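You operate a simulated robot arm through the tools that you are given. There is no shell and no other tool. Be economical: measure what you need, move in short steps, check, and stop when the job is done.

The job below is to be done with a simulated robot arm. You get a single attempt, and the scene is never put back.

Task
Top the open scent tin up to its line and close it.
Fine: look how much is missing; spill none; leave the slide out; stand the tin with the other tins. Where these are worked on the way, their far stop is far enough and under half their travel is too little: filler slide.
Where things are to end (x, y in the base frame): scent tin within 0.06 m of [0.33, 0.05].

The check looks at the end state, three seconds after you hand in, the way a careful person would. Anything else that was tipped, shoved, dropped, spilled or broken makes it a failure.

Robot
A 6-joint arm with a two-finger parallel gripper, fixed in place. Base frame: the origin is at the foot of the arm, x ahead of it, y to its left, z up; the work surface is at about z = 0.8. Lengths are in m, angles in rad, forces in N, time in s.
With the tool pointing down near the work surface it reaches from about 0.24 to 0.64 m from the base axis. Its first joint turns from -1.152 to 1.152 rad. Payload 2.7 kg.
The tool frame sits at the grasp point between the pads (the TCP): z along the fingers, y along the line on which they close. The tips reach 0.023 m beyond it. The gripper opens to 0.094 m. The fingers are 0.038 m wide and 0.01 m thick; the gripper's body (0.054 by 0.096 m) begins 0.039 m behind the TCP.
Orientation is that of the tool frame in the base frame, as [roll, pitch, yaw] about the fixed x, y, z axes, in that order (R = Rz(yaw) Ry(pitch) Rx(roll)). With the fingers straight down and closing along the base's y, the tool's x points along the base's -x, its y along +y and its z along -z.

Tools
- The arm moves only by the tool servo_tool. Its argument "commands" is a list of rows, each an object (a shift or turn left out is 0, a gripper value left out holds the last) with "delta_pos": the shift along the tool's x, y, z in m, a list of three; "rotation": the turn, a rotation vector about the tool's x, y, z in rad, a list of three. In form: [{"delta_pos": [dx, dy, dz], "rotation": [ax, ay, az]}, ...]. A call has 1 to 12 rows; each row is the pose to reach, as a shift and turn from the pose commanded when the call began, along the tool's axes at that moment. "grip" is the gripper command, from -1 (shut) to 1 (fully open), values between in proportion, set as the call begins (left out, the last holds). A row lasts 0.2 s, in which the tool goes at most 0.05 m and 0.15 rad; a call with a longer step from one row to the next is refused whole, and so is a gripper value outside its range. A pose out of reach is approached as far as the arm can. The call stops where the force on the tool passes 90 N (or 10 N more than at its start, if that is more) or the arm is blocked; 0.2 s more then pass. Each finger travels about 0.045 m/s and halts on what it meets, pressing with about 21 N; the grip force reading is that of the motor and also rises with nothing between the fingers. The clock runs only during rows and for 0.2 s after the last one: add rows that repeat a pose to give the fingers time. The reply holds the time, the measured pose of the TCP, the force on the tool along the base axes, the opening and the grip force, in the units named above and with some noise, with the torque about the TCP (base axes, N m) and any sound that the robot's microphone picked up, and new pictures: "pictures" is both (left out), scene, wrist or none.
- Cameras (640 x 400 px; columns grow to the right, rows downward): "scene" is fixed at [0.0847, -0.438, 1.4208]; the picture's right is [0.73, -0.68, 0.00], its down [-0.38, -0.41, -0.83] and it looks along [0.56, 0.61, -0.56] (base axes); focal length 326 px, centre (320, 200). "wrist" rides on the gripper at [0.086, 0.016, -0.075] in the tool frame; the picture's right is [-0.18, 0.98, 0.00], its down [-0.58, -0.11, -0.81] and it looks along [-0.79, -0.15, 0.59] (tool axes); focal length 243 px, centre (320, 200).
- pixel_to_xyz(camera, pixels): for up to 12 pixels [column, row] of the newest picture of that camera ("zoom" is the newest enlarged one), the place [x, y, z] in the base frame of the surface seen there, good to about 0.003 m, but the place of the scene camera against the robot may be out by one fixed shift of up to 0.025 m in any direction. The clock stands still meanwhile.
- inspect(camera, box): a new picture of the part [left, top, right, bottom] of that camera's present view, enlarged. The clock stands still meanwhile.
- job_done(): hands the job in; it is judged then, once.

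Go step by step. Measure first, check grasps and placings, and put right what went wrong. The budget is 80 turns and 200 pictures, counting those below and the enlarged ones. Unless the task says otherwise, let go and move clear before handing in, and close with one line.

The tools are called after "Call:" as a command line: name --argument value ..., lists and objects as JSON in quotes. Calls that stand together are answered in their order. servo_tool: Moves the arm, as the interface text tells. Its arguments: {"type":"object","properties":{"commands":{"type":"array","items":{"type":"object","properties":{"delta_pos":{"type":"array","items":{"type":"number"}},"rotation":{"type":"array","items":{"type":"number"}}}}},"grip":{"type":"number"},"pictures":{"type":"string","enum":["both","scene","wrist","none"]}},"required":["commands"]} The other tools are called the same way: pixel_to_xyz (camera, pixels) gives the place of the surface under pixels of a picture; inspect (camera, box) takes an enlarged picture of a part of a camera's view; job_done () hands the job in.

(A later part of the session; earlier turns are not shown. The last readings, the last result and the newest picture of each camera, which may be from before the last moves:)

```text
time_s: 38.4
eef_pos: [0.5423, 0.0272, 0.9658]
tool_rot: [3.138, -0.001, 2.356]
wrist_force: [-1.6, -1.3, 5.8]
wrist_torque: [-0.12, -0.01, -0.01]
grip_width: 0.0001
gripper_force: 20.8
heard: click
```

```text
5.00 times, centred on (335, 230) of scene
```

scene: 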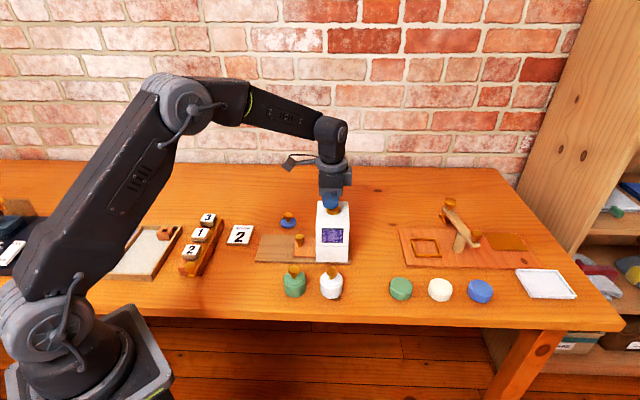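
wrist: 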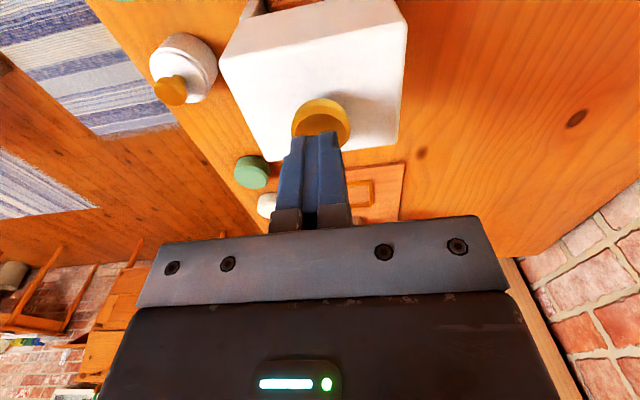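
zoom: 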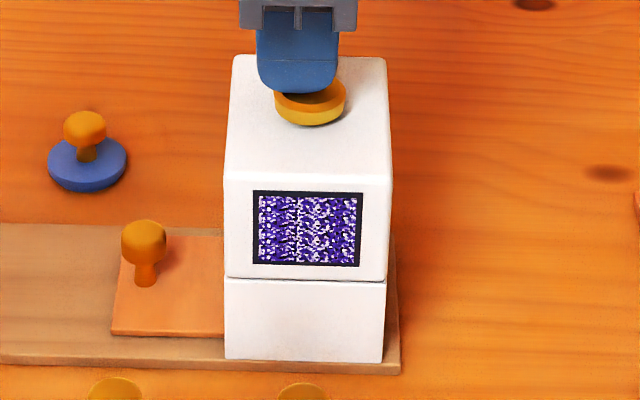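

A click: one dose dispensed. I lift off, return, and re-grip the slide knob to check what one dose does.

Call:
servo_tool --commands '[{"delta_pos": [0, 0, -0.02]}, {"delta_pos": [0, 0, -0.05]}, {"delta_pos": [0.02, 0, -0.09]}, {"delta_pos": [0.06, 0, -0.106]}, {"delta_pos": [0.1, 0, -0.106]}, {"delta_pos": [0.14, 0, -0.106]}, {"delta_pos": [0.158, 0, -0.106]}, {"delta_pos": [0.158, 0, -0.106]}]' --grip 0 --pictures "none"

Call:
servo_tool --commands '[{"delta_pos": [0, 0, 0.02], "rotation": [0, -0.12, 0]}, {"delta_pos": [0, 0, 0.04], "rotation": [0, -0.24, 0]}, {"delta_pos": [-0.0137, 0, 0.0376], "rotation": [0, -0.35, 0]}, {"delta_pos": [-0.0274, 0, 0.0751], "rotation": [0, -0.35, 0]}, {"delta_pos": [-0.0412, 0, 0.1127], "rotation": [0, -0.35, 0]}, {"delta_pos": [-0.0549, 0, 0.1502], "rotation": [0, -0.35, 0]}, {"delta_pos": [-0.0686, 0, 0.1878], "rotation": [0, -0.35, 0]}, {"delta_pos": [-0.0823, 0, 0.2254], "rotation": [0, -0.35, 0]}, {"delta_pos": [-0.0823, 0, 0.2254], "rotation": [0, -0.35, 0]}]' --pictures "both"

```text
time_s: 40.2
eef_pos: [0.4275, 0.1392, 1.0698]
tool_rot: [3.137, 0.0, 2.356]
wrist_force: [0.4, 0.3, 0.1]
wrist_torque: [0.0, 0.03, 0.0]
grip_width: 0.0468
gripper_force: 0.1
```

```text
time_s: 42.2
eef_pos: [0.488, 0.0836, 0.8462]
tool_rot: [3.138, 0.348, 2.357]
wrist_force: [0.6, 0.0, 0.2]
wrist_torque: [0.01, 0.01, 0.02]
grip_width: 0.0471
gripper_force: 0.1
```

scene: 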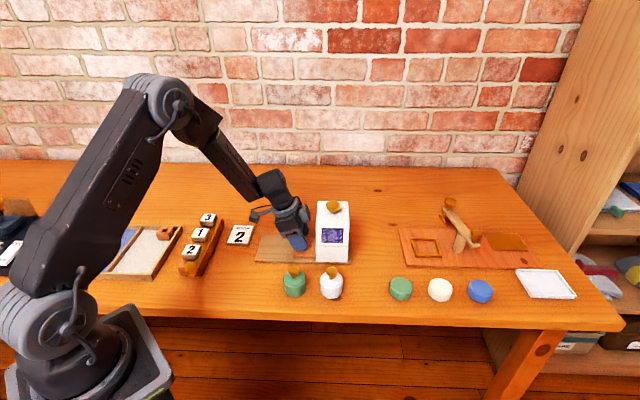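
wrist: 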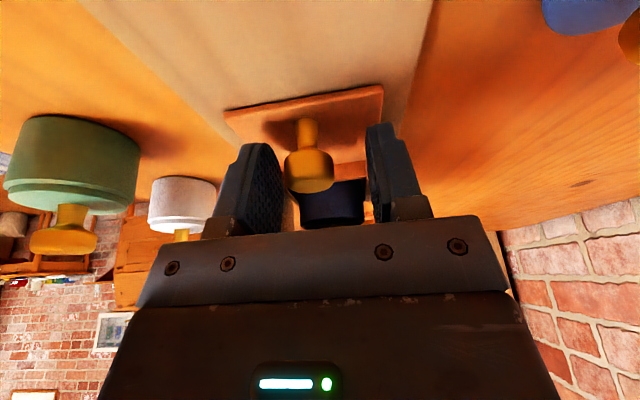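

Tool is 4 mm off to +y relative to the knob; I correct that, grip, and pull out.

Call:
servo_tool --commands '[{"delta_pos": [0, -0.004, 0]}, {"delta_pos": [0, -0.004, 0]}, {"delta_pos": [0, -0.004, 0]}, {"delta_pos": [0, -0.004, 0]}]' --grip -1 --pictures "none"

Call:
servo_tool --commands '[{"delta_pos": [0.0056, 0, -0.002]}, {"delta_pos": [0.0131, 0, -0.0048]}, {"delta_pos": [0.0207, 0, -0.0075]}, {"delta_pos": [0.0282, 0, -0.0103]}, {"delta_pos": [0.0357, 0, -0.013]}, {"delta_pos": [0.0432, 0, -0.0158]}, {"delta_pos": [0.0507, 0, -0.0185]}, {"delta_pos": [0.0582, 0, -0.0213]}, {"delta_pos": [0.0657, 0, -0.024]}, {"delta_pos": [0.0732, 0, -0.0268]}, {"delta_pos": [0.0807, 0, -0.0295]}, {"delta_pos": [0.0807, 0, -0.0295]}]' --pictures "none"

Call:
inspect --camera "scene" --box '[275, 225, 320, 255]'

```text
time_s: 43.2
eef_pos: [0.4862, 0.0786, 0.8453]
tool_rot: [3.14, 0.347, 2.354]
wrist_force: [0.4, -2.0, -3.2]
wrist_torque: [0.07, 0.03, -0.05]
grip_width: 0.0234
gripper_force: 44.8
```

```text
time_s: 45.8
eef_pos: [0.4237, 0.1408, 0.8468]
tool_rot: [3.131, 0.347, 2.354]
wrist_force: [18.2, 20.6, -13.3]
wrist_torque: [-0.23, -0.38, -0.09]
grip_width: 0.0238
gripper_force: 45.6
```

```text
13.33 times, centred on (298, 240) of scene
```

zoom: 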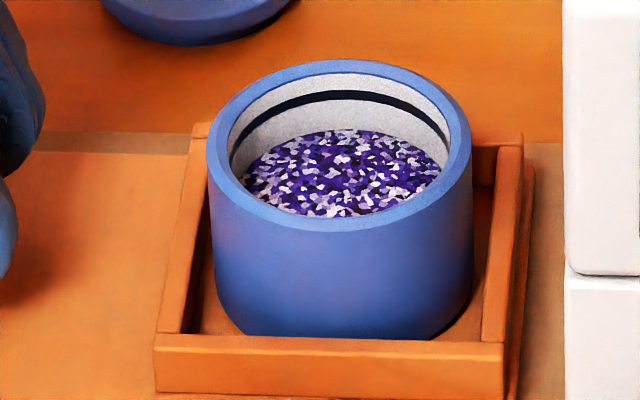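

One dose closed half the gap (powder edge y 157→129, line at ~96), so exactly one more dose is needed. Push the slide back in.

Call:
servo_tool --commands '[{"delta_pos": [-0.0066, 0.001, 0.0024]}, {"delta_pos": [-0.0131, 0.001, 0.0048]}, {"delta_pos": [-0.0197, 0.001, 0.0072]}, {"delta_pos": [-0.0263, 0.001, 0.0096]}, {"delta_pos": [-0.0329, 0.001, 0.012]}, {"delta_pos": [-0.0394, 0.001, 0.0144]}, {"delta_pos": [-0.046, 0.001, 0.0168]}, {"delta_pos": [-0.0526, 0.001, 0.0192]}, {"delta_pos": [-0.0592, 0.001, 0.0216]}, {"delta_pos": [-0.0657, 0.001, 0.024]}, {"delta_pos": [-0.0723, 0.001, 0.0264]}, {"delta_pos": [-0.0723, 0.001, 0.0264]}]' --pictures "none"

Call:
servo_tool --commands '[{"delta_pos": [-0.0032, 0, 0.001]}, {"delta_pos": [-0.0066, 0, 0.002]}, {"delta_pos": [-0.0099, 0, 0.0033]}, {"delta_pos": [-0.0118, 0, 0.004]}, {"delta_pos": [-0.0118, 0, 0.004]}]' --pictures "none"

```text
time_s: 48.4
eef_pos: [0.4799, 0.0859, 0.8464]
tool_rot: [3.131, 0.348, 2.355]
wrist_force: [18.9, 20.1, -13.7]
wrist_torque: [0.2, -0.09, -0.07]
grip_width: 0.0235
gripper_force: 45.0
```

```text
time_s: 49.6
eef_pos: [0.4856, 0.0796, 0.847]
tool_rot: [3.135, 0.347, 2.361]
wrist_force: [-13.8, 38.6, 1.9]
wrist_torque: [0.86, 0.48, 0.05]
grip_width: 0.0234
gripper_force: 45.1
```

At the stop again. Release, retreat, and go above the hopper knob.

Call:
servo_tool --commands '[{}, {}, {}, {"delta_pos": [0, 0, -0.04]}, {"delta_pos": [0, 0, -0.08]}, {"delta_pos": [0, 0, -0.12]}, {"delta_pos": [0, 0, -0.16]}, {"delta_pos": [0, 0, -0.2], "rotation": [0, 0.12, 0]}, {"delta_pos": [0, 0, -0.22], "rotation": [0, 0.24, 0]}, {"delta_pos": [0, 0, -0.24], "rotation": [0, 0.35, 0]}, {"delta_pos": [0, 0, -0.24], "rotation": [0, 0.35, 0]}]' --grip 0 --pictures "none"

```text
time_s: 52.0
eef_pos: [0.4259, 0.1357, 1.0716]
tool_rot: [3.138, -0.005, 2.356]
wrist_force: [0.7, -0.2, -0.3]
wrist_torque: [0.01, -0.01, 0.03]
grip_width: 0.0472
gripper_force: 0.1
```

Moving above the hopper knob with closed fingers.

Call:
servo_tool --commands '[{"delta_pos": [-0.04, 0.002, 0]}, {"delta_pos": [-0.08, 0.004, 0.01]}, {"delta_pos": [-0.12, 0.004, 0.03]}, {"delta_pos": [-0.158, 0.004, 0.06]}, {"delta_pos": [-0.158, 0.004, 0.08]}, {"delta_pos": [-0.158, 0.004, 0.08]}]' --grip -1 --pictures "both"

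```text
time_s: 53.4
eef_pos: [0.5432, 0.0239, 0.9907]
tool_rot: [3.139, -0.003, 2.356]
wrist_force: [-1.1, 0.0, -0.6]
wrist_torque: [-0.01, -0.02, -0.02]
grip_width: 0.0001
gripper_force: 20.6
```

scene: 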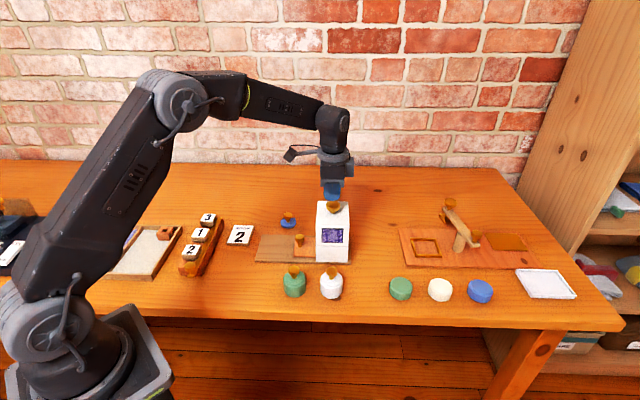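
wrist: 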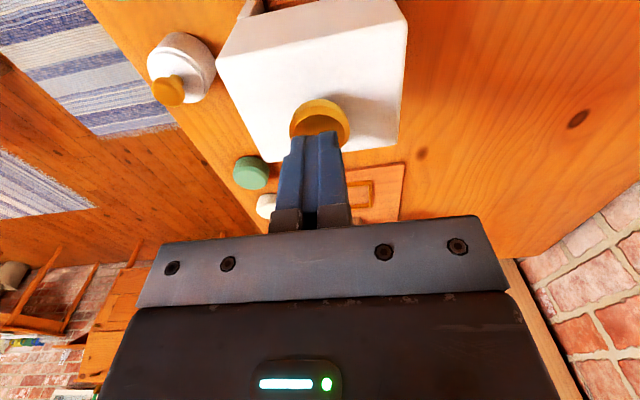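

Same alignment as the first press. Press once to the same depth.

Call:
servo_tool --commands '[{"delta_pos": [0.002, 0, 0.008]}, {"delta_pos": [0.002, 0, 0.013]}, {"delta_pos": [0.002, 0, 0.017]}, {"delta_pos": [0.002, 0, 0.019]}, {"delta_pos": [0.002, 0, 0.021]}, {"delta_pos": [0.002, 0, 0.023]}, {"delta_pos": [0.002, 0, 0.025]}, {"delta_pos": [0.002, 0, 0.025]}]' --pictures "none"

```text
time_s: 55.2
eef_pos: [0.5423, 0.0272, 0.9665]
tool_rot: [3.136, 0.001, 2.355]
wrist_force: [3.0, 0.9, 5.7]
wrist_torque: [-0.01, -0.1, 0.04]
grip_width: 0.0
gripper_force: 21.4
heard: click
```

Second click. Retreat and re-grip the slide knob.

Call:
servo_tool --commands '[{"delta_pos": [0, 0, -0.02]}, {"delta_pos": [0, 0, -0.05]}, {"delta_pos": [0.02, 0, -0.09]}, {"delta_pos": [0.06, 0, -0.106]}, {"delta_pos": [0.1, 0, -0.106]}, {"delta_pos": [0.14, -0.002, -0.106]}, {"delta_pos": [0.158, -0.004, -0.106]}, {"delta_pos": [0.158, -0.004, -0.106]}]' --grip 0 --pictures "none"

Call:
servo_tool --commands '[{"delta_pos": [0, 0, 0.02], "rotation": [0, -0.12, 0]}, {"delta_pos": [0, 0, 0.04], "rotation": [0, -0.24, 0]}, {"delta_pos": [-0.0137, 0, 0.0376], "rotation": [0, -0.35, 0]}, {"delta_pos": [-0.0274, 0, 0.0751], "rotation": [0, -0.35, 0]}, {"delta_pos": [-0.0412, 0, 0.1127], "rotation": [0, -0.35, 0]}, {"delta_pos": [-0.0549, 0, 0.1502], "rotation": [0, -0.35, 0]}, {"delta_pos": [-0.0686, 0, 0.1878], "rotation": [0, -0.35, 0]}, {"delta_pos": [-0.0823, 0, 0.2254], "rotation": [0, -0.35, 0]}, {"delta_pos": [-0.0823, 0, 0.2254], "rotation": [0, -0.35, 0]}]' --pictures "wrist"

```text
time_s: 57.0
eef_pos: [0.4272, 0.1373, 1.0729]
tool_rot: [3.137, -0.003, 2.356]
wrist_force: [-0.5, -0.4, 0.1]
wrist_torque: [-0.01, 0.02, 0.02]
grip_width: 0.0469
gripper_force: 0.1
```

```text
time_s: 59.0
eef_pos: [0.4877, 0.0783, 0.8486]
tool_rot: [3.139, 0.348, 2.354]
wrist_force: [0.3, -1.4, -0.3]
wrist_torque: [-0.02, -0.01, 0.03]
grip_width: 0.047
gripper_force: 0.2
```

wrist: 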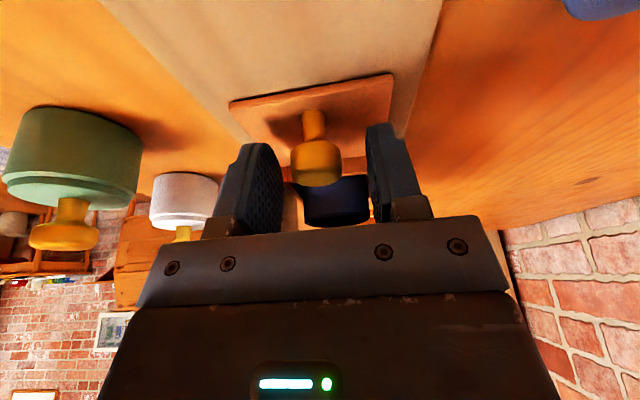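

Knob (316,160) is well centred. Lower 2 mm, grip, pull the slide fully out.

Call:
servo_tool --commands '[{"delta_pos": [0.0007, 0, 0.002]}, {"delta_pos": [0.0007, 0, 0.002]}, {"delta_pos": [0.0007, 0, 0.002]}, {"delta_pos": [0.0007, 0, 0.002]}]' --grip -1 --pictures "none"

Call:
servo_tool --commands '[{"delta_pos": [0.0056, 0, -0.002]}, {"delta_pos": [0.0131, 0, -0.0048]}, {"delta_pos": [0.0207, 0, -0.0075]}, {"delta_pos": [0.0282, 0, -0.0103]}, {"delta_pos": [0.0357, 0, -0.013]}, {"delta_pos": [0.0432, 0, -0.0158]}, {"delta_pos": [0.0507, 0, -0.0185]}, {"delta_pos": [0.0582, 0, -0.0213]}, {"delta_pos": [0.0657, 0, -0.024]}, {"delta_pos": [0.0732, 0, -0.0268]}, {"delta_pos": [0.0807, 0, -0.0295]}, {"delta_pos": [0.0807, 0, -0.0295]}]' --pictures "none"

Call:
servo_tool --commands '[{"delta_pos": [0.0028, 0, -0.001]}, {"delta_pos": [0.0056, 0, -0.002]}, {"delta_pos": [0.0085, 0, -0.0031]}, {"delta_pos": [0.0113, 0, -0.0041]}, {"delta_pos": [0.0113, 0, -0.0041]}]' --pictures "none"

Call:
inspect --camera "scene" --box '[275, 225, 320, 255]'

```text
time_s: 60.0
eef_pos: [0.4871, 0.0789, 0.8481]
tool_rot: [3.137, 0.347, 2.353]
wrist_force: [-1.7, 0.4, 2.9]
wrist_torque: [0.08, 0.05, -0.03]
grip_width: 0.0235
gripper_force: 45.2
```

```text
time_s: 62.6
eef_pos: [0.4259, 0.1408, 0.8461]
tool_rot: [3.132, 0.349, 2.354]
wrist_force: [10.9, 12.4, 13.6]
wrist_torque: [-0.02, -0.24, -0.13]
grip_width: 0.0237
gripper_force: 45.0
```

```text
time_s: 63.8
eef_pos: [0.4187, 0.1467, 0.8466]
tool_rot: [3.137, 0.35, 2.35]
wrist_force: [41.2, -12.5, -16.4]
wrist_torque: [-0.18, -0.47, -0.21]
grip_width: 0.0237
gripper_force: 44.7
```

```text
13.33 times, centred on (298, 240) of scene
```

zoom: 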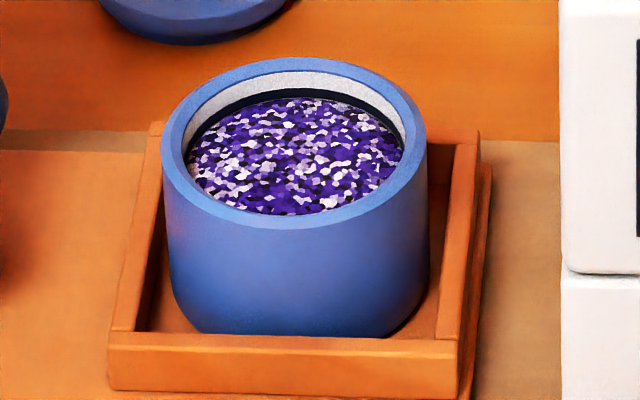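

The powder now reaches the line exactly and the slide is fully out (38 N against the outer stop). I release and retreat to look at the lid.

Call:
servo_tool --commands '[{"delta_pos": [-0.002, 0, 0]}, {"delta_pos": [-0.002, 0, 0]}, {"delta_pos": [-0.002, 0, 0]}, {"delta_pos": [-0.002, 0, -0.04]}, {"delta_pos": [-0.002, 0, -0.08]}, {"delta_pos": [-0.002, 0, -0.12]}, {"delta_pos": [-0.002, 0, -0.16]}, {"delta_pos": [0, 0, -0.2], "rotation": [0, 0.12, 0]}, {"delta_pos": [0, 0, -0.22], "rotation": [0, 0.24, 0]}, {"delta_pos": [0, 0, -0.24], "rotation": [0, 0.35, 0]}, {"delta_pos": [0, 0, -0.24], "rotation": [0, 0.35, 0]}]' --grip 0 --pictures "none"

```text
time_s: 66.2
eef_pos: [0.3575, 0.2039, 1.0702]
tool_rot: [3.138, -0.003, 2.357]
wrist_force: [-1.0, -0.6, 0.3]
wrist_torque: [0.01, 0.02, 0.02]
grip_width: 0.0468
gripper_force: 0.1
```

Moving near the lid for a clear wrist view of it and the tin.

Call:
servo_tool --commands '[{"delta_pos": [-0.024, 0.026, 0.01]}, {"delta_pos": [-0.048, 0.052, 0.03]}, {"delta_pos": [-0.072, 0.078, 0.06]}, {"delta_pos": [-0.0965, 0.105, 0.08]}, {"delta_pos": [-0.0965, 0.105, 0.09]}, {"delta_pos": [-0.0965, 0.105, 0.09]}]' --pictures "both"

Call:
inspect --camera "wrist" --box '[150, 0, 450, 200]'

```text
time_s: 67.6
eef_pos: [0.5015, 0.2084, 0.9851]
tool_rot: [3.138, -0.001, 2.356]
wrist_force: [0.6, 1.1, 0.0]
wrist_torque: [-0.01, -0.01, -0.02]
grip_width: 0.0469
gripper_force: 0.1
```

scene: 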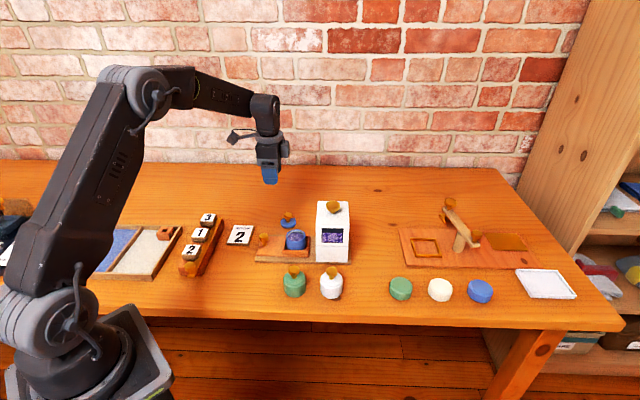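
wrist: 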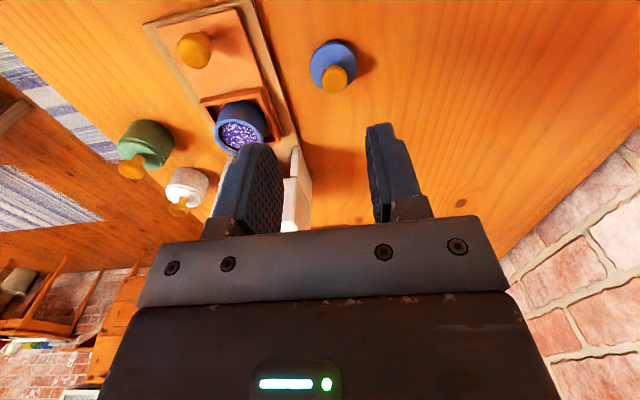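

```text
2.00 times, centred on (300, 100) of wrist
```

zoom: 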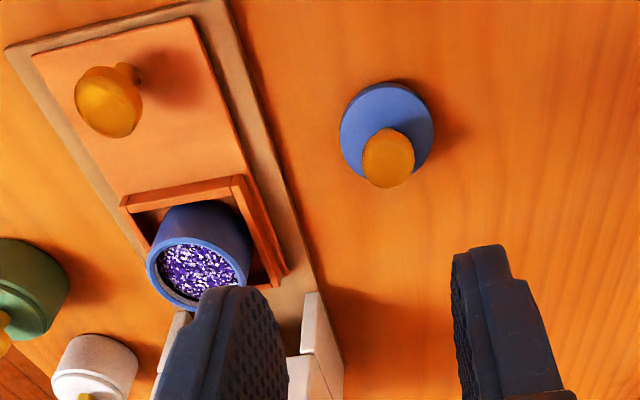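

Call:
pixel_to_xyz --camera "wrist" --pixels '[[334, 79], [329, 79], [339, 79], [334, 74], [334, 84], [312, 65], [355, 65], [340, 44], [320, 85]]'

Call:
pixel_to_xyz --camera "wrist" --pixels '[[226, 136], [273, 132], [234, 102], [250, 102], [224, 110], [265, 120], [218, 125], [250, 140]]'

```text
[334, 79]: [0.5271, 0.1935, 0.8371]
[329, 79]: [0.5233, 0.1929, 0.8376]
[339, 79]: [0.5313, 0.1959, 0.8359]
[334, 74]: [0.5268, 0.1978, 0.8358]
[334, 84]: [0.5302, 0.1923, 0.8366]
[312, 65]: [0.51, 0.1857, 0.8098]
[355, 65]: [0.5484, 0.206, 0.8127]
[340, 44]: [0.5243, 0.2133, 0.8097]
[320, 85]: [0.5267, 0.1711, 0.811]
```

```text
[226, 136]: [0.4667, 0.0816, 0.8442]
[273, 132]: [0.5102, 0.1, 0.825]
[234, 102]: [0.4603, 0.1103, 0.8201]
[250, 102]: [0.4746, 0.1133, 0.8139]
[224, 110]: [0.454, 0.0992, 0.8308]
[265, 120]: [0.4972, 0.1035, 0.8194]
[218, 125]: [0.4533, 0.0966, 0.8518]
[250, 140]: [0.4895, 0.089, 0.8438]
```

Lid knob centre ≈ (0.528, 0.194), top 0.837; tin centre ≈ (0.477, 0.092). I descend onto the lid knob.

Call:
servo_tool --commands '[{"delta_pos": [-0.015, 0.004, 0.03]}, {"delta_pos": [-0.0289, 0.0086, 0.07]}, {"delta_pos": [-0.0289, 0.0086, 0.11]}, {"delta_pos": [-0.0289, 0.0086, 0.135]}, {"delta_pos": [-0.0289, 0.0086, 0.1465]}, {"delta_pos": [-0.0289, 0.0086, 0.1465]}]' --pictures "wrist"

```text
time_s: 69.0
eef_pos: [0.5268, 0.1979, 0.8343]
tool_rot: [3.138, -0.002, 2.355]
wrist_force: [-0.1, 0.3, 0.3]
wrist_torque: [0.0, 0.0, 0.0]
grip_width: 0.0469
gripper_force: 0.1
```

wrist: 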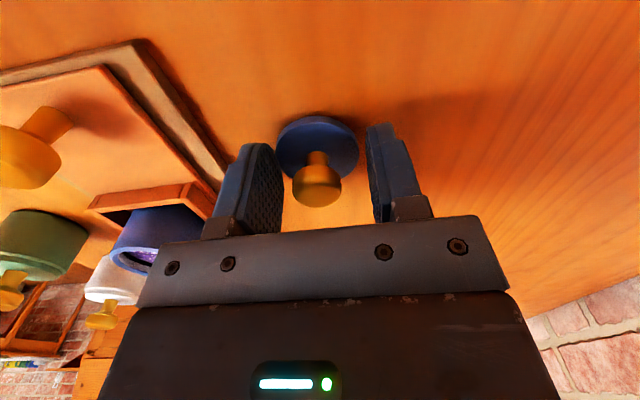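

Knob (317,185) is between pads; I fine-correct by ~4 mm, raise 3 mm, and close.

Call:
servo_tool --commands '[{"delta_pos": [-0.0036, -0.002, -0.003]}, {"delta_pos": [-0.0036, -0.002, -0.003]}, {"delta_pos": [-0.0036, -0.002, -0.003]}, {"delta_pos": [-0.0036, -0.002, -0.003]}, {"delta_pos": [-0.0036, -0.002, -0.003]}]' --grip -1 --pictures "none"

Call:
servo_tool --commands '[{"delta_pos": [0, 0, -0.03]}, {"delta_pos": [0, 0, -0.07]}, {"delta_pos": [0, 0, -0.1]}, {"delta_pos": [0, 0, -0.1]}]' --pictures "both"

```text
time_s: 70.2
eef_pos: [0.5288, 0.1933, 0.8378]
tool_rot: [3.137, 0.0, 2.354]
wrist_force: [0.1, 0.3, -0.3]
wrist_torque: [-0.01, 0.01, 0.0]
grip_width: 0.0226
gripper_force: 20.5
```

```text
time_s: 71.2
eef_pos: [0.5286, 0.1932, 0.9395]
tool_rot: [3.137, -0.002, 2.356]
wrist_force: [-0.2, 1.2, -0.3]
wrist_torque: [-0.01, 0.0, 0.01]
grip_width: 0.0226
gripper_force: 20.8
```

scene: 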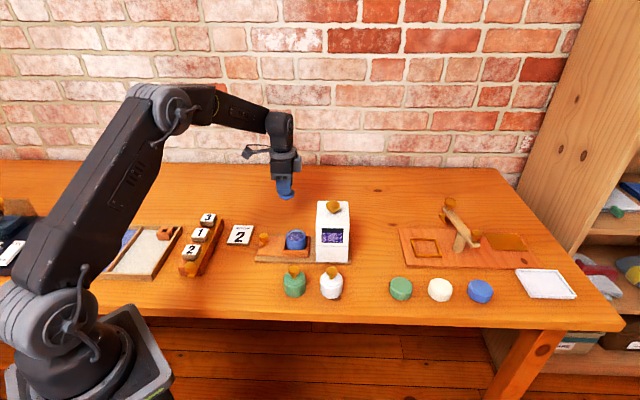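
wrist: 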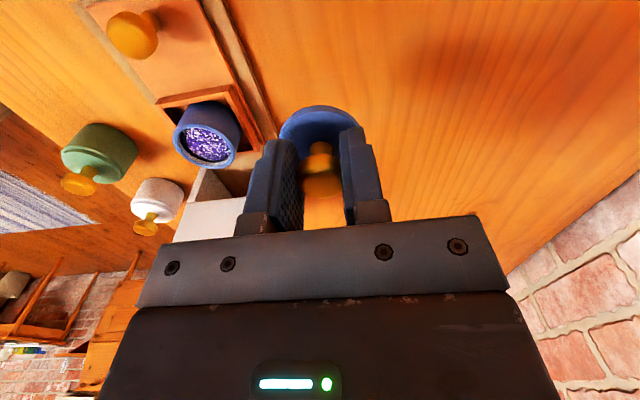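

The lid is held. I re-measure the tin rim from this view (rim around (207,143)).

Call:
inspect --camera "wrist" --box '[160, 80, 260, 180]'

```text
4.00 times, centred on (210, 130) of wrist
```

zoom: 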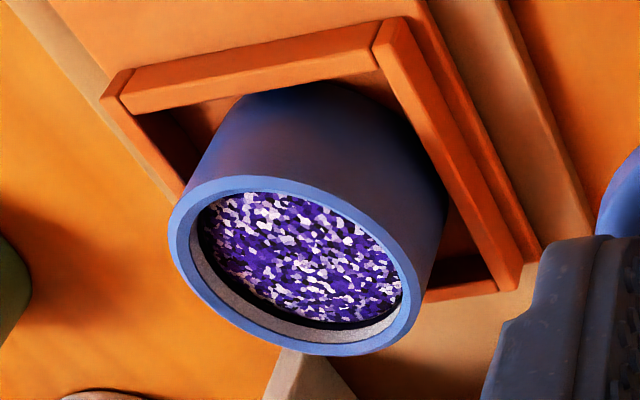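

Call:
pixel_to_xyz --camera "zoom" --pixels '[[178, 225], [300, 344], [412, 300], [262, 186], [202, 192], [378, 338], [213, 300], [352, 220], [300, 265], [290, 250], [395, 250]]'

```text
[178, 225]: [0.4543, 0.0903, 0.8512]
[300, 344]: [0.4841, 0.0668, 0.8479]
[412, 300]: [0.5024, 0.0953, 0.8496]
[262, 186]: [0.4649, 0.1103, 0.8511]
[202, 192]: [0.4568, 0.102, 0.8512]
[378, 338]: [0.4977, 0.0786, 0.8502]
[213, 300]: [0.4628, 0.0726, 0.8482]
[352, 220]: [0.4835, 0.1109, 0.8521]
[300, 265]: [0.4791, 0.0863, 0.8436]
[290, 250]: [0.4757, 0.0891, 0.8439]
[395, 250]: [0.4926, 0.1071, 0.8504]
```

Tin centre ≈ (0.478, 0.090), rim 0.850. I carry the lid above it, a couple of cm high, and check.

Call:
servo_tool --commands '[{"delta_pos": [-0.009, -0.027, 0]}, {"delta_pos": [-0.0186, -0.054, 0]}, {"delta_pos": [-0.028, -0.081, 0.005]}, {"delta_pos": [-0.0372, -0.1087, 0.015]}, {"delta_pos": [-0.0372, -0.1087, 0.022]}, {"delta_pos": [-0.0372, -0.1087, 0.022]}]' --pictures "both"

Call:
inspect --camera "scene" --box '[265, 190, 345, 260]'

```text
time_s: 72.6
eef_pos: [0.4791, 0.0891, 0.9146]
tool_rot: [3.138, -0.003, 2.356]
wrist_force: [0.2, -0.3, 0.3]
wrist_torque: [-0.01, -0.04, -0.02]
grip_width: 0.0224
gripper_force: 20.7
```

scene: 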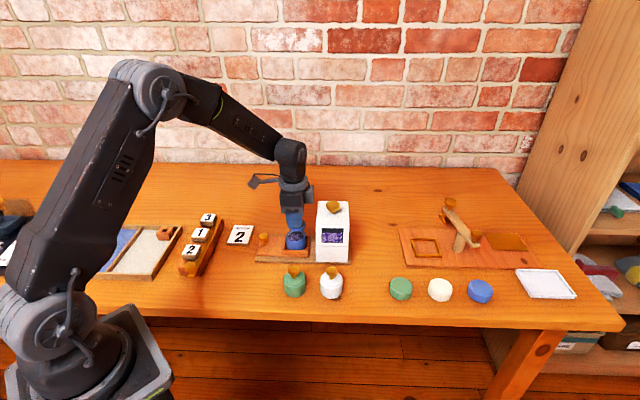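
wrist: 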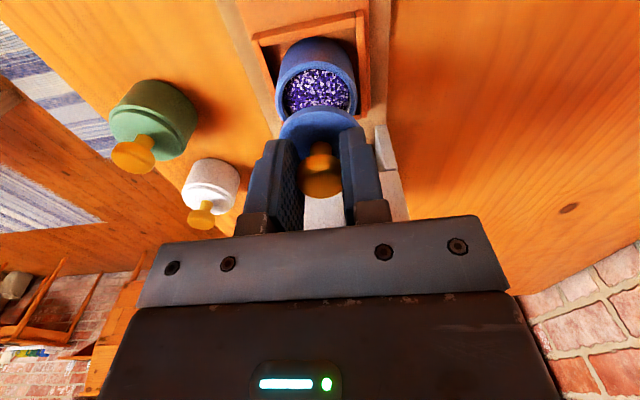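

```text
5.71 times, centred on (305, 225) of scene
```

zoom: 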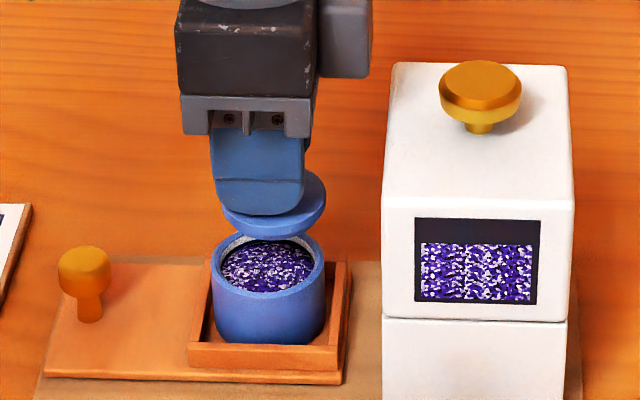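

Lid is aligned over the tin (zoom columns 272 vs 268). I lower slowly until contact.

Call:
servo_tool --commands '[{"delta_pos": [0.001, 0, 0.01]}, {"delta_pos": [0.001, 0, 0.016]}, {"delta_pos": [0.001, 0, 0.02]}, {"delta_pos": [0.001, 0, 0.023]}, {"delta_pos": [0.001, 0, 0.025]}, {"delta_pos": [0.001, 0, 0.027]}, {"delta_pos": [0.001, 0, 0.027]}]' --pictures "both"

Call:
inspect --camera "scene" --box '[265, 190, 345, 260]'

```text
time_s: 74.2
eef_pos: [0.4785, 0.0899, 0.8879]
tool_rot: [3.138, -0.001, 2.357]
wrist_force: [0.7, 1.2, 0.0]
wrist_torque: [-0.01, 0.01, 0.0]
grip_width: 0.0227
gripper_force: 20.6
```

scene: 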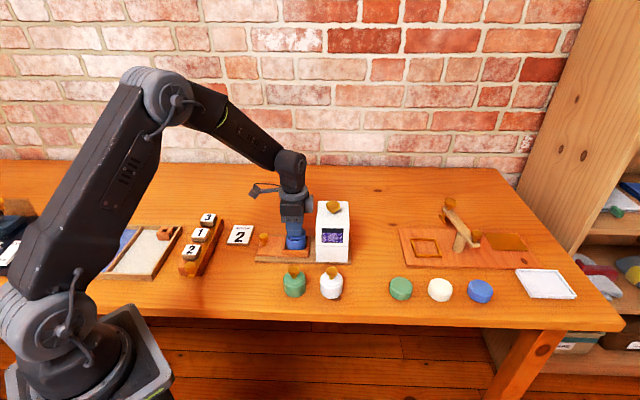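
wrist: 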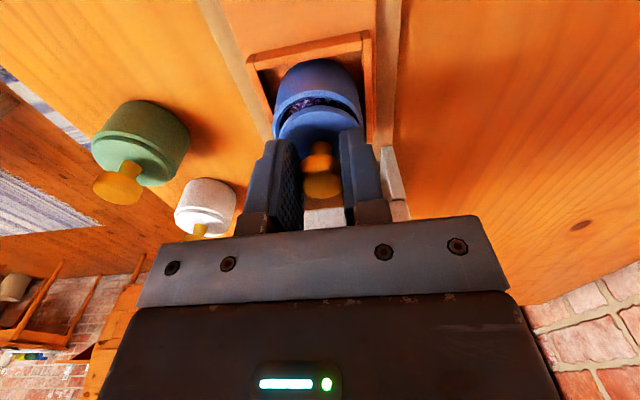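

```text
5.71 times, centred on (305, 225) of scene
```

zoom: 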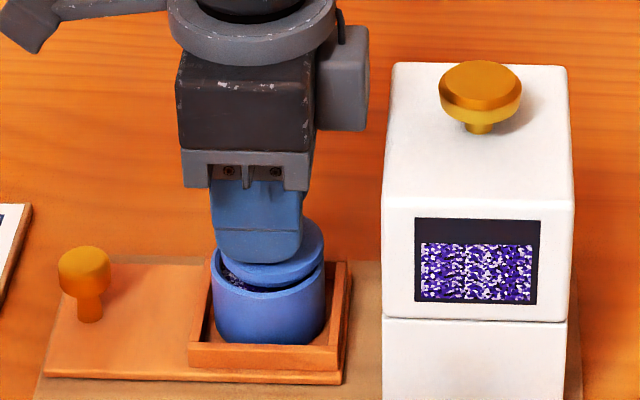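

Call:
inspect --camera "scene" --box '[280, 222, 316, 254]'

Call:
inspect --camera "wrist" --box '[250, 40, 390, 180]'

```text
12.50 times, centred on (298, 238) of scene
```

zoom: 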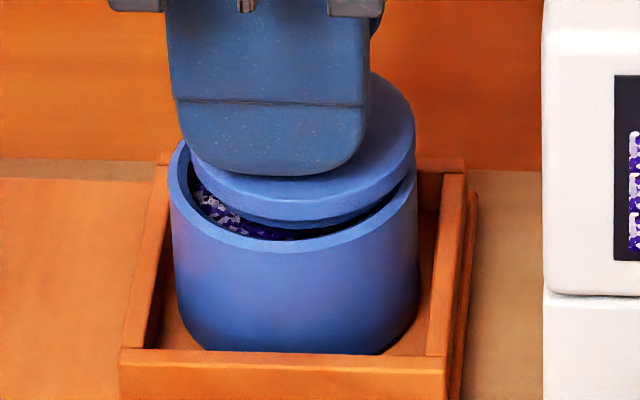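

```text
2.86 times, centred on (320, 110) of wrist
```

zoom: 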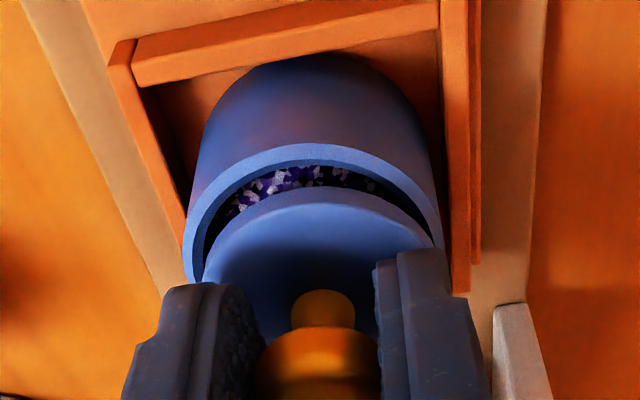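

The lid has a plug and sits ~1.7 mm off toward the hopper and ~1.4 mm off in tool +y (zoom 302 vs 293; 320 vs 314). I correct and lower until the flange seats.

Call:
servo_tool --commands '[{"delta_pos": [0.0017, -0.0013, -0.001]}, {"delta_pos": [0.0017, -0.0013, 0.001]}, {"delta_pos": [0.0017, -0.0013, 0.003]}, {"delta_pos": [0.0017, -0.0013, 0.004]}, {"delta_pos": [0.0017, -0.0013, 0.004]}]' --pictures "wrist"

Call:
inspect --camera "scene" --box '[280, 222, 316, 254]'

```text
time_s: 75.4
eef_pos: [0.475, 0.0903, 0.8842]
tool_rot: [3.139, -0.003, 2.356]
wrist_force: [-0.4, 0.8, -1.1]
wrist_torque: [0.02, 0.02, -0.01]
grip_width: 0.0225
gripper_force: 20.7
```

wrist: 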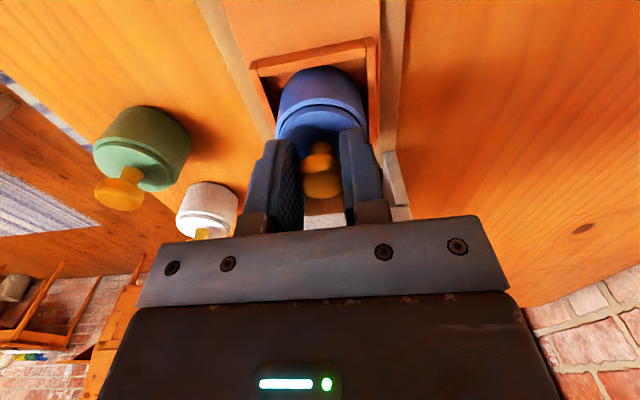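

```text
12.50 times, centred on (298, 238) of scene
```

zoom: 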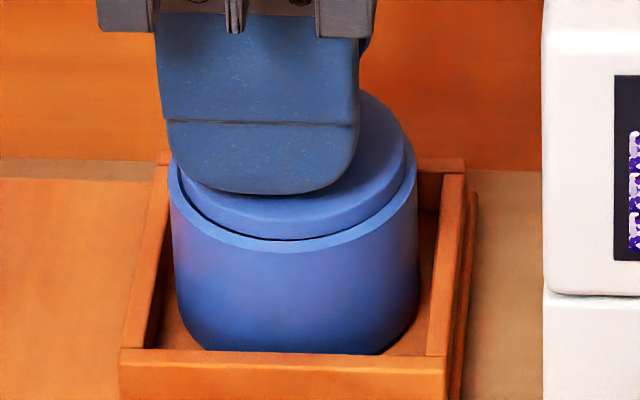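

Centred now (≈293), almost seated. Lower further until it resists.

Call:
servo_tool --commands '[{"delta_pos": [0, 0, 0.001]}, {"delta_pos": [0, 0, 0.002]}, {"delta_pos": [0, 0, 0.003]}, {"delta_pos": [0, 0, 0.003]}]' --pictures "none"

Call:
inspect --camera "scene" --box '[280, 222, 316, 254]'

Call:
inspect --camera "wrist" --box '[250, 40, 390, 180]'

```text
time_s: 76.4
eef_pos: [0.4757, 0.0893, 0.8831]
tool_rot: [3.137, 0.0, 2.356]
wrist_force: [-1.5, -1.2, 15.8]
wrist_torque: [-0.01, 0.01, -0.04]
grip_width: 0.0227
gripper_force: 20.7
heard: snap
```

```text
12.50 times, centred on (298, 238) of scene
```

zoom: 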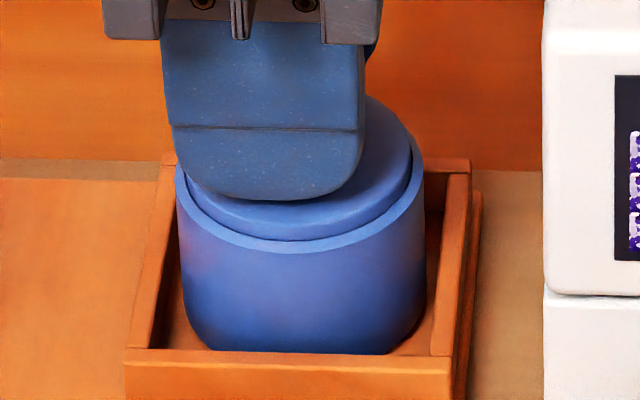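

```text
2.86 times, centred on (320, 110) of wrist
```

zoom: 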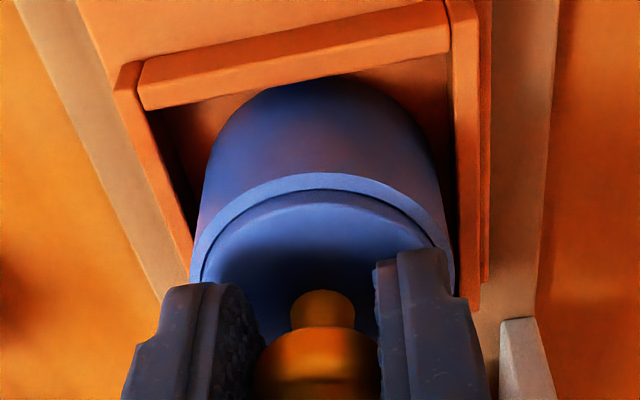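

"Snap": the lid is closed. I lift gently by its knob to see whether the tin comes along.

Call:
servo_tool --commands '[{"delta_pos": [0, 0, -0.004]}, {"delta_pos": [0, 0, -0.01]}, {"delta_pos": [0, 0, -0.02]}, {"delta_pos": [0, 0, -0.035]}, {"delta_pos": [0, 0, -0.05]}, {"delta_pos": [0, 0, -0.065]}, {"delta_pos": [0, 0, -0.065]}]' --pictures "both"

```text
time_s: 78.0
eef_pos: [0.4746, 0.0894, 0.9466]
tool_rot: [3.138, -0.002, 2.355]
wrist_force: [-0.3, 0.2, -0.1]
wrist_torque: [0.0, 0.01, 0.0]
grip_width: 0.0227
gripper_force: 20.9
heard: snap
```

scene: 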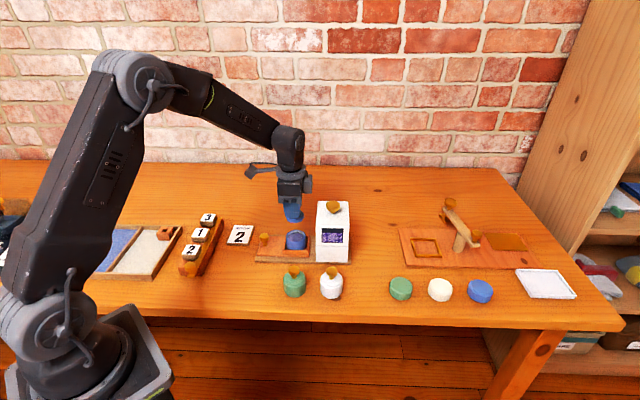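
wrist: 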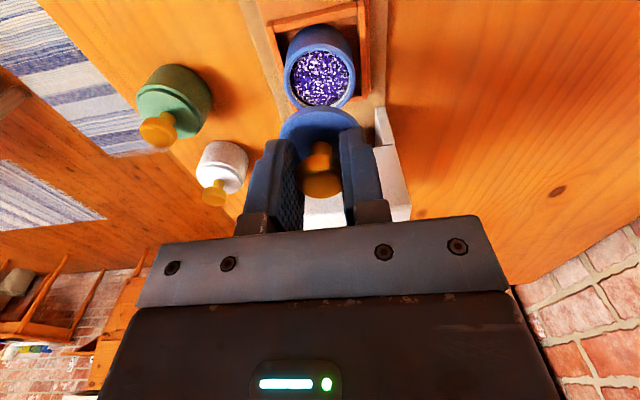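

The lid unsnapped and the tin stayed put. I set the lid back and press until it snaps, then I'll carry the tin by its body.

Call:
servo_tool --commands '[{"delta_pos": [0, 0, 0.02]}, {"delta_pos": [0, 0, 0.04]}, {"delta_pos": [0, 0, 0.052]}, {"delta_pos": [0, 0, 0.057]}]' --pictures "wrist"

Call:
inspect --camera "scene" --box '[280, 222, 316, 254]'

Call:
inspect --camera "wrist" --box '[250, 40, 390, 180]'

```text
time_s: 79.0
eef_pos: [0.4727, 0.089, 0.8903]
tool_rot: [3.138, -0.001, 2.356]
wrist_force: [0.0, -0.7, -0.6]
wrist_torque: [-0.04, -0.02, -0.01]
grip_width: 0.0226
gripper_force: 20.6
```

wrist: 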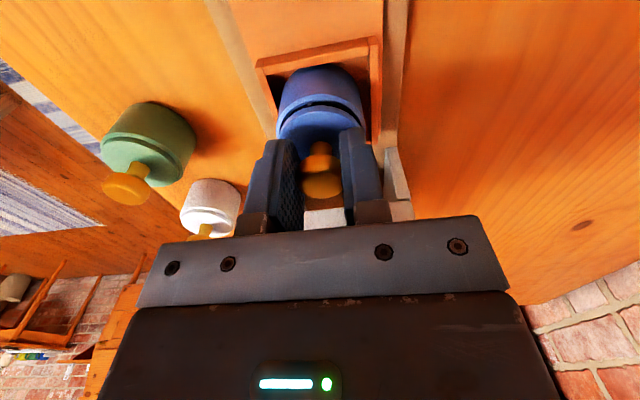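

```text
12.50 times, centred on (298, 238) of scene
```

zoom: 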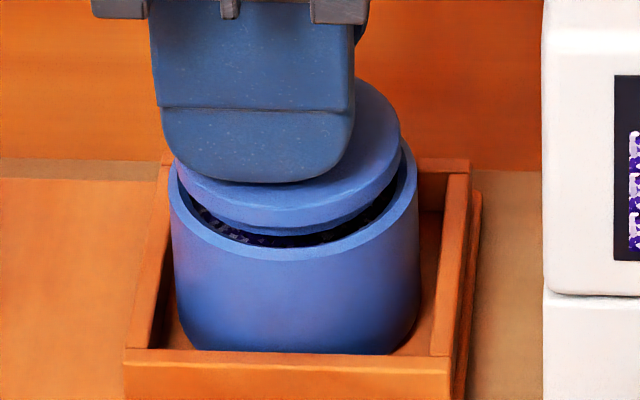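

```text
2.86 times, centred on (320, 110) of wrist
```

zoom: 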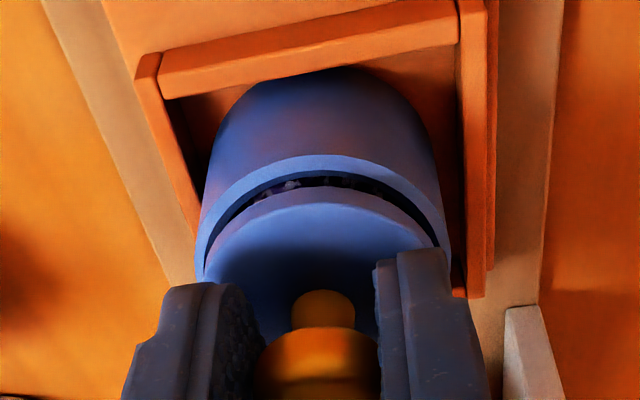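

Lid is now ~1.5 mm off away from the hopper (287 vs 295). Correct and press down.

Call:
servo_tool --commands '[{"delta_pos": [-0.0015, 0.0003, 0.001]}, {"delta_pos": [-0.0015, 0.0003, 0.004]}, {"delta_pos": [-0.0015, 0.0003, 0.006]}, {"delta_pos": [-0.0015, 0.0003, 0.008]}, {"delta_pos": [-0.0015, 0.0003, 0.0095]}, {"delta_pos": [-0.0015, 0.0003, 0.0095]}]' --pictures "none"

Call:
inspect --camera "scene" --box '[280, 222, 316, 254]'

```text
time_s: 80.4
eef_pos: [0.4764, 0.09, 0.881]
tool_rot: [3.134, 0.001, 2.357]
wrist_force: [-1.9, -5.0, 28.2]
wrist_torque: [-0.13, -0.02, -0.05]
grip_width: 0.0231
gripper_force: 20.9
heard: snap
```

```text
12.50 times, centred on (298, 238) of scene
```

zoom: 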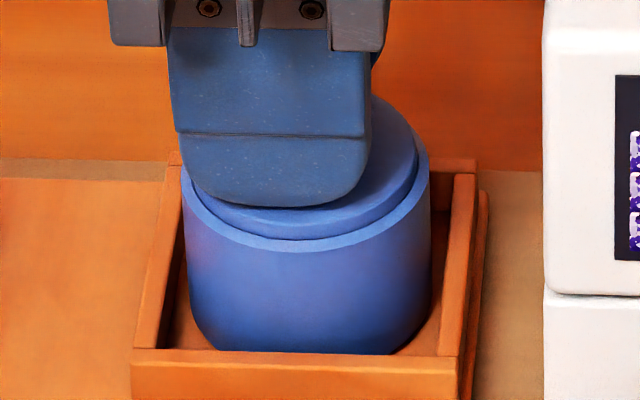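

Snapped and flush. I now open fully in place, then descend around the tin body (tips staying above the pocket wall at ~0.827).

Call:
servo_tool --commands '[{"delta_pos": [0, 0, -0.003]}, {"delta_pos": [0, 0, -0.003]}, {"delta_pos": [0, 0, -0.003]}, {"delta_pos": [0, 0, -0.003]}, {"delta_pos": [0, 0, -0.003]}, {"delta_pos": [0, 0, -0.003]}]' --grip 1 --pictures "both"

Call:
inspect --camera "scene" --box '[270, 205, 330, 260]'

```text
time_s: 81.8
eef_pos: [0.4769, 0.0891, 0.881]
tool_rot: [3.137, -0.001, 2.356]
wrist_force: [0.2, 0.5, 0.0]
wrist_torque: [-0.02, -0.01, 0.02]
grip_width: 0.0939
gripper_force: 0.1
```

scene: 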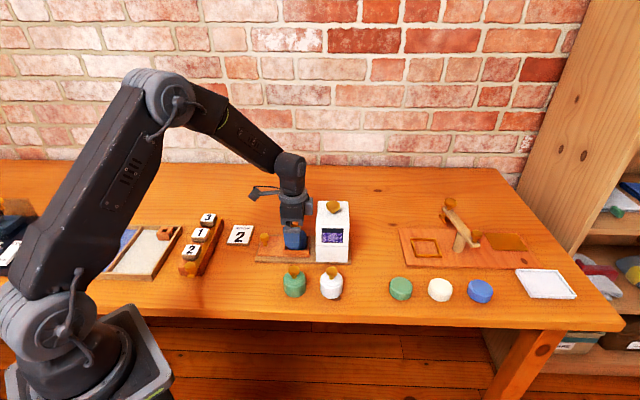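
wrist: 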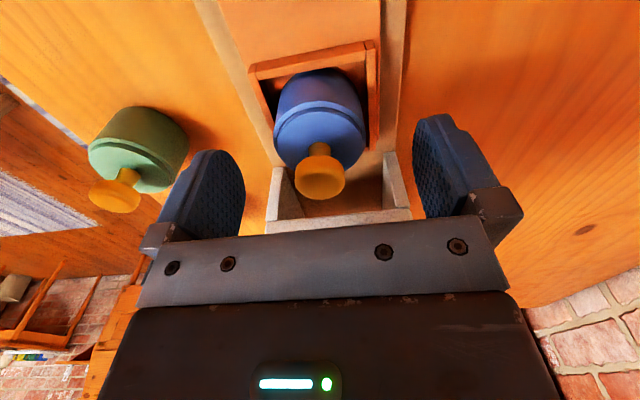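

```text
7.27 times, centred on (300, 232) of scene
```

zoom: 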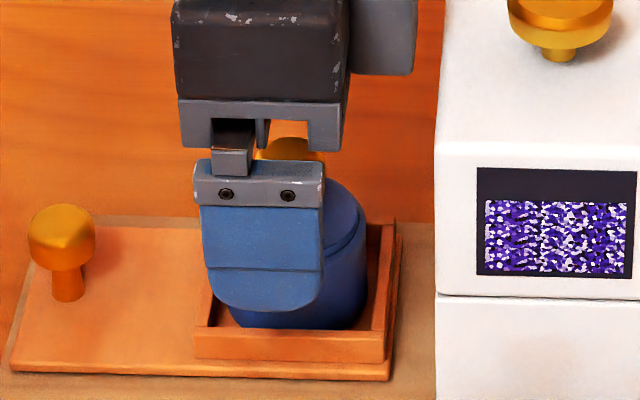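

The lid stays on and the knob sits between the fingers. Descend around the body, shifting 3 mm toward the hopper to centre.

Call:
servo_tool --commands '[{"delta_pos": [-0.003, 0, 0.006]}, {"delta_pos": [-0.003, 0, 0.013]}, {"delta_pos": [-0.003, 0, 0.02]}, {"delta_pos": [-0.003, 0, 0.026]}, {"delta_pos": [-0.003, 0, 0.026]}]' --pictures "wrist"

Call:
inspect --camera "scene" --box '[270, 205, 330, 260]'

```text
time_s: 83.0
eef_pos: [0.4788, 0.0871, 0.8573]
tool_rot: [3.14, -0.002, 2.357]
wrist_force: [-0.3, -0.7, -0.3]
wrist_torque: [-0.01, 0.01, -0.02]
grip_width: 0.0937
gripper_force: 0.1
```

wrist: 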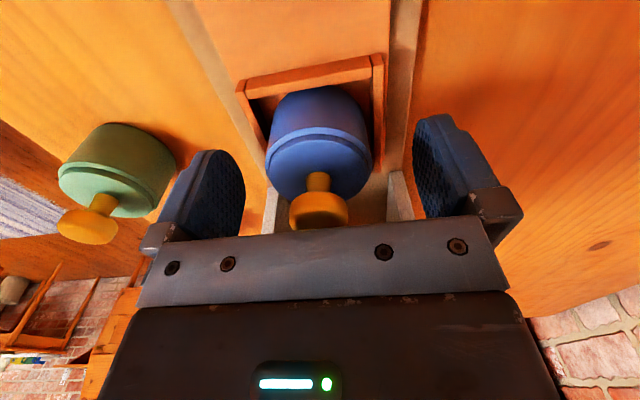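

```text
7.27 times, centred on (300, 232) of scene
```

zoom: 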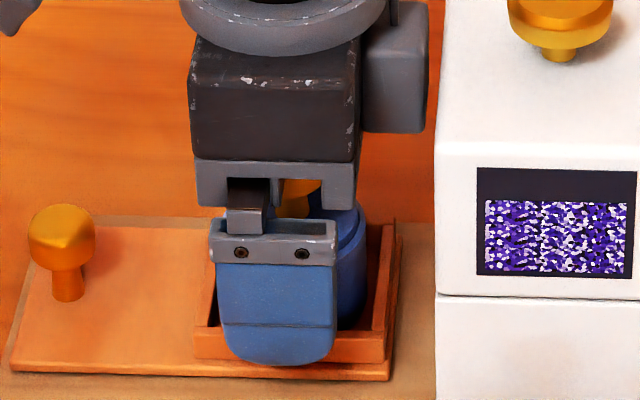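

Good fit. Lower 2 mm more and close on the body.

Call:
servo_tool --commands '[{"delta_pos": [0, 0, 0.002]}, {"delta_pos": [0, 0, 0.002]}, {"delta_pos": [0, 0, 0.002]}, {"delta_pos": [0, 0, 0.002]}, {"delta_pos": [0, 0, 0.002]}]' --grip -1 --pictures "none"

Call:
servo_tool --commands '[{"delta_pos": [0, 0, -0.005]}, {"delta_pos": [0, 0, -0.012]}, {"delta_pos": [0, 0, -0.025]}, {"delta_pos": [0, 0, -0.04]}, {"delta_pos": [0, 0, -0.055]}, {"delta_pos": [0, 0, -0.06]}, {"delta_pos": [0, 0, -0.06]}]' --pictures "both"

```text
time_s: 84.2
eef_pos: [0.4782, 0.0868, 0.8541]
tool_rot: [3.139, -0.001, 2.355]
wrist_force: [0.1, 0.2, 0.6]
wrist_torque: [0.0, 0.01, 0.02]
grip_width: 0.0516
gripper_force: 20.7
```

```text
time_s: 85.8
eef_pos: [0.4783, 0.0874, 0.9152]
tool_rot: [3.138, -0.002, 2.357]
wrist_force: [-0.6, 0.1, -0.9]
wrist_torque: [0.03, -0.02, 0.03]
grip_width: 0.0516
gripper_force: 20.8
```

scene: 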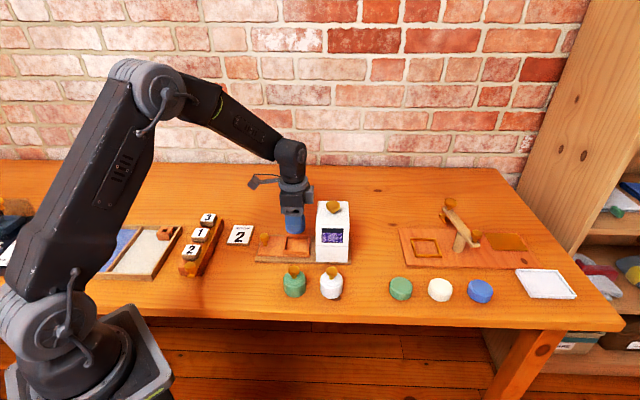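
wrist: 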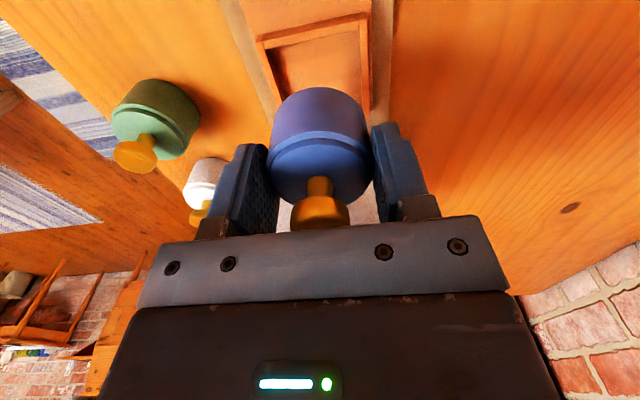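

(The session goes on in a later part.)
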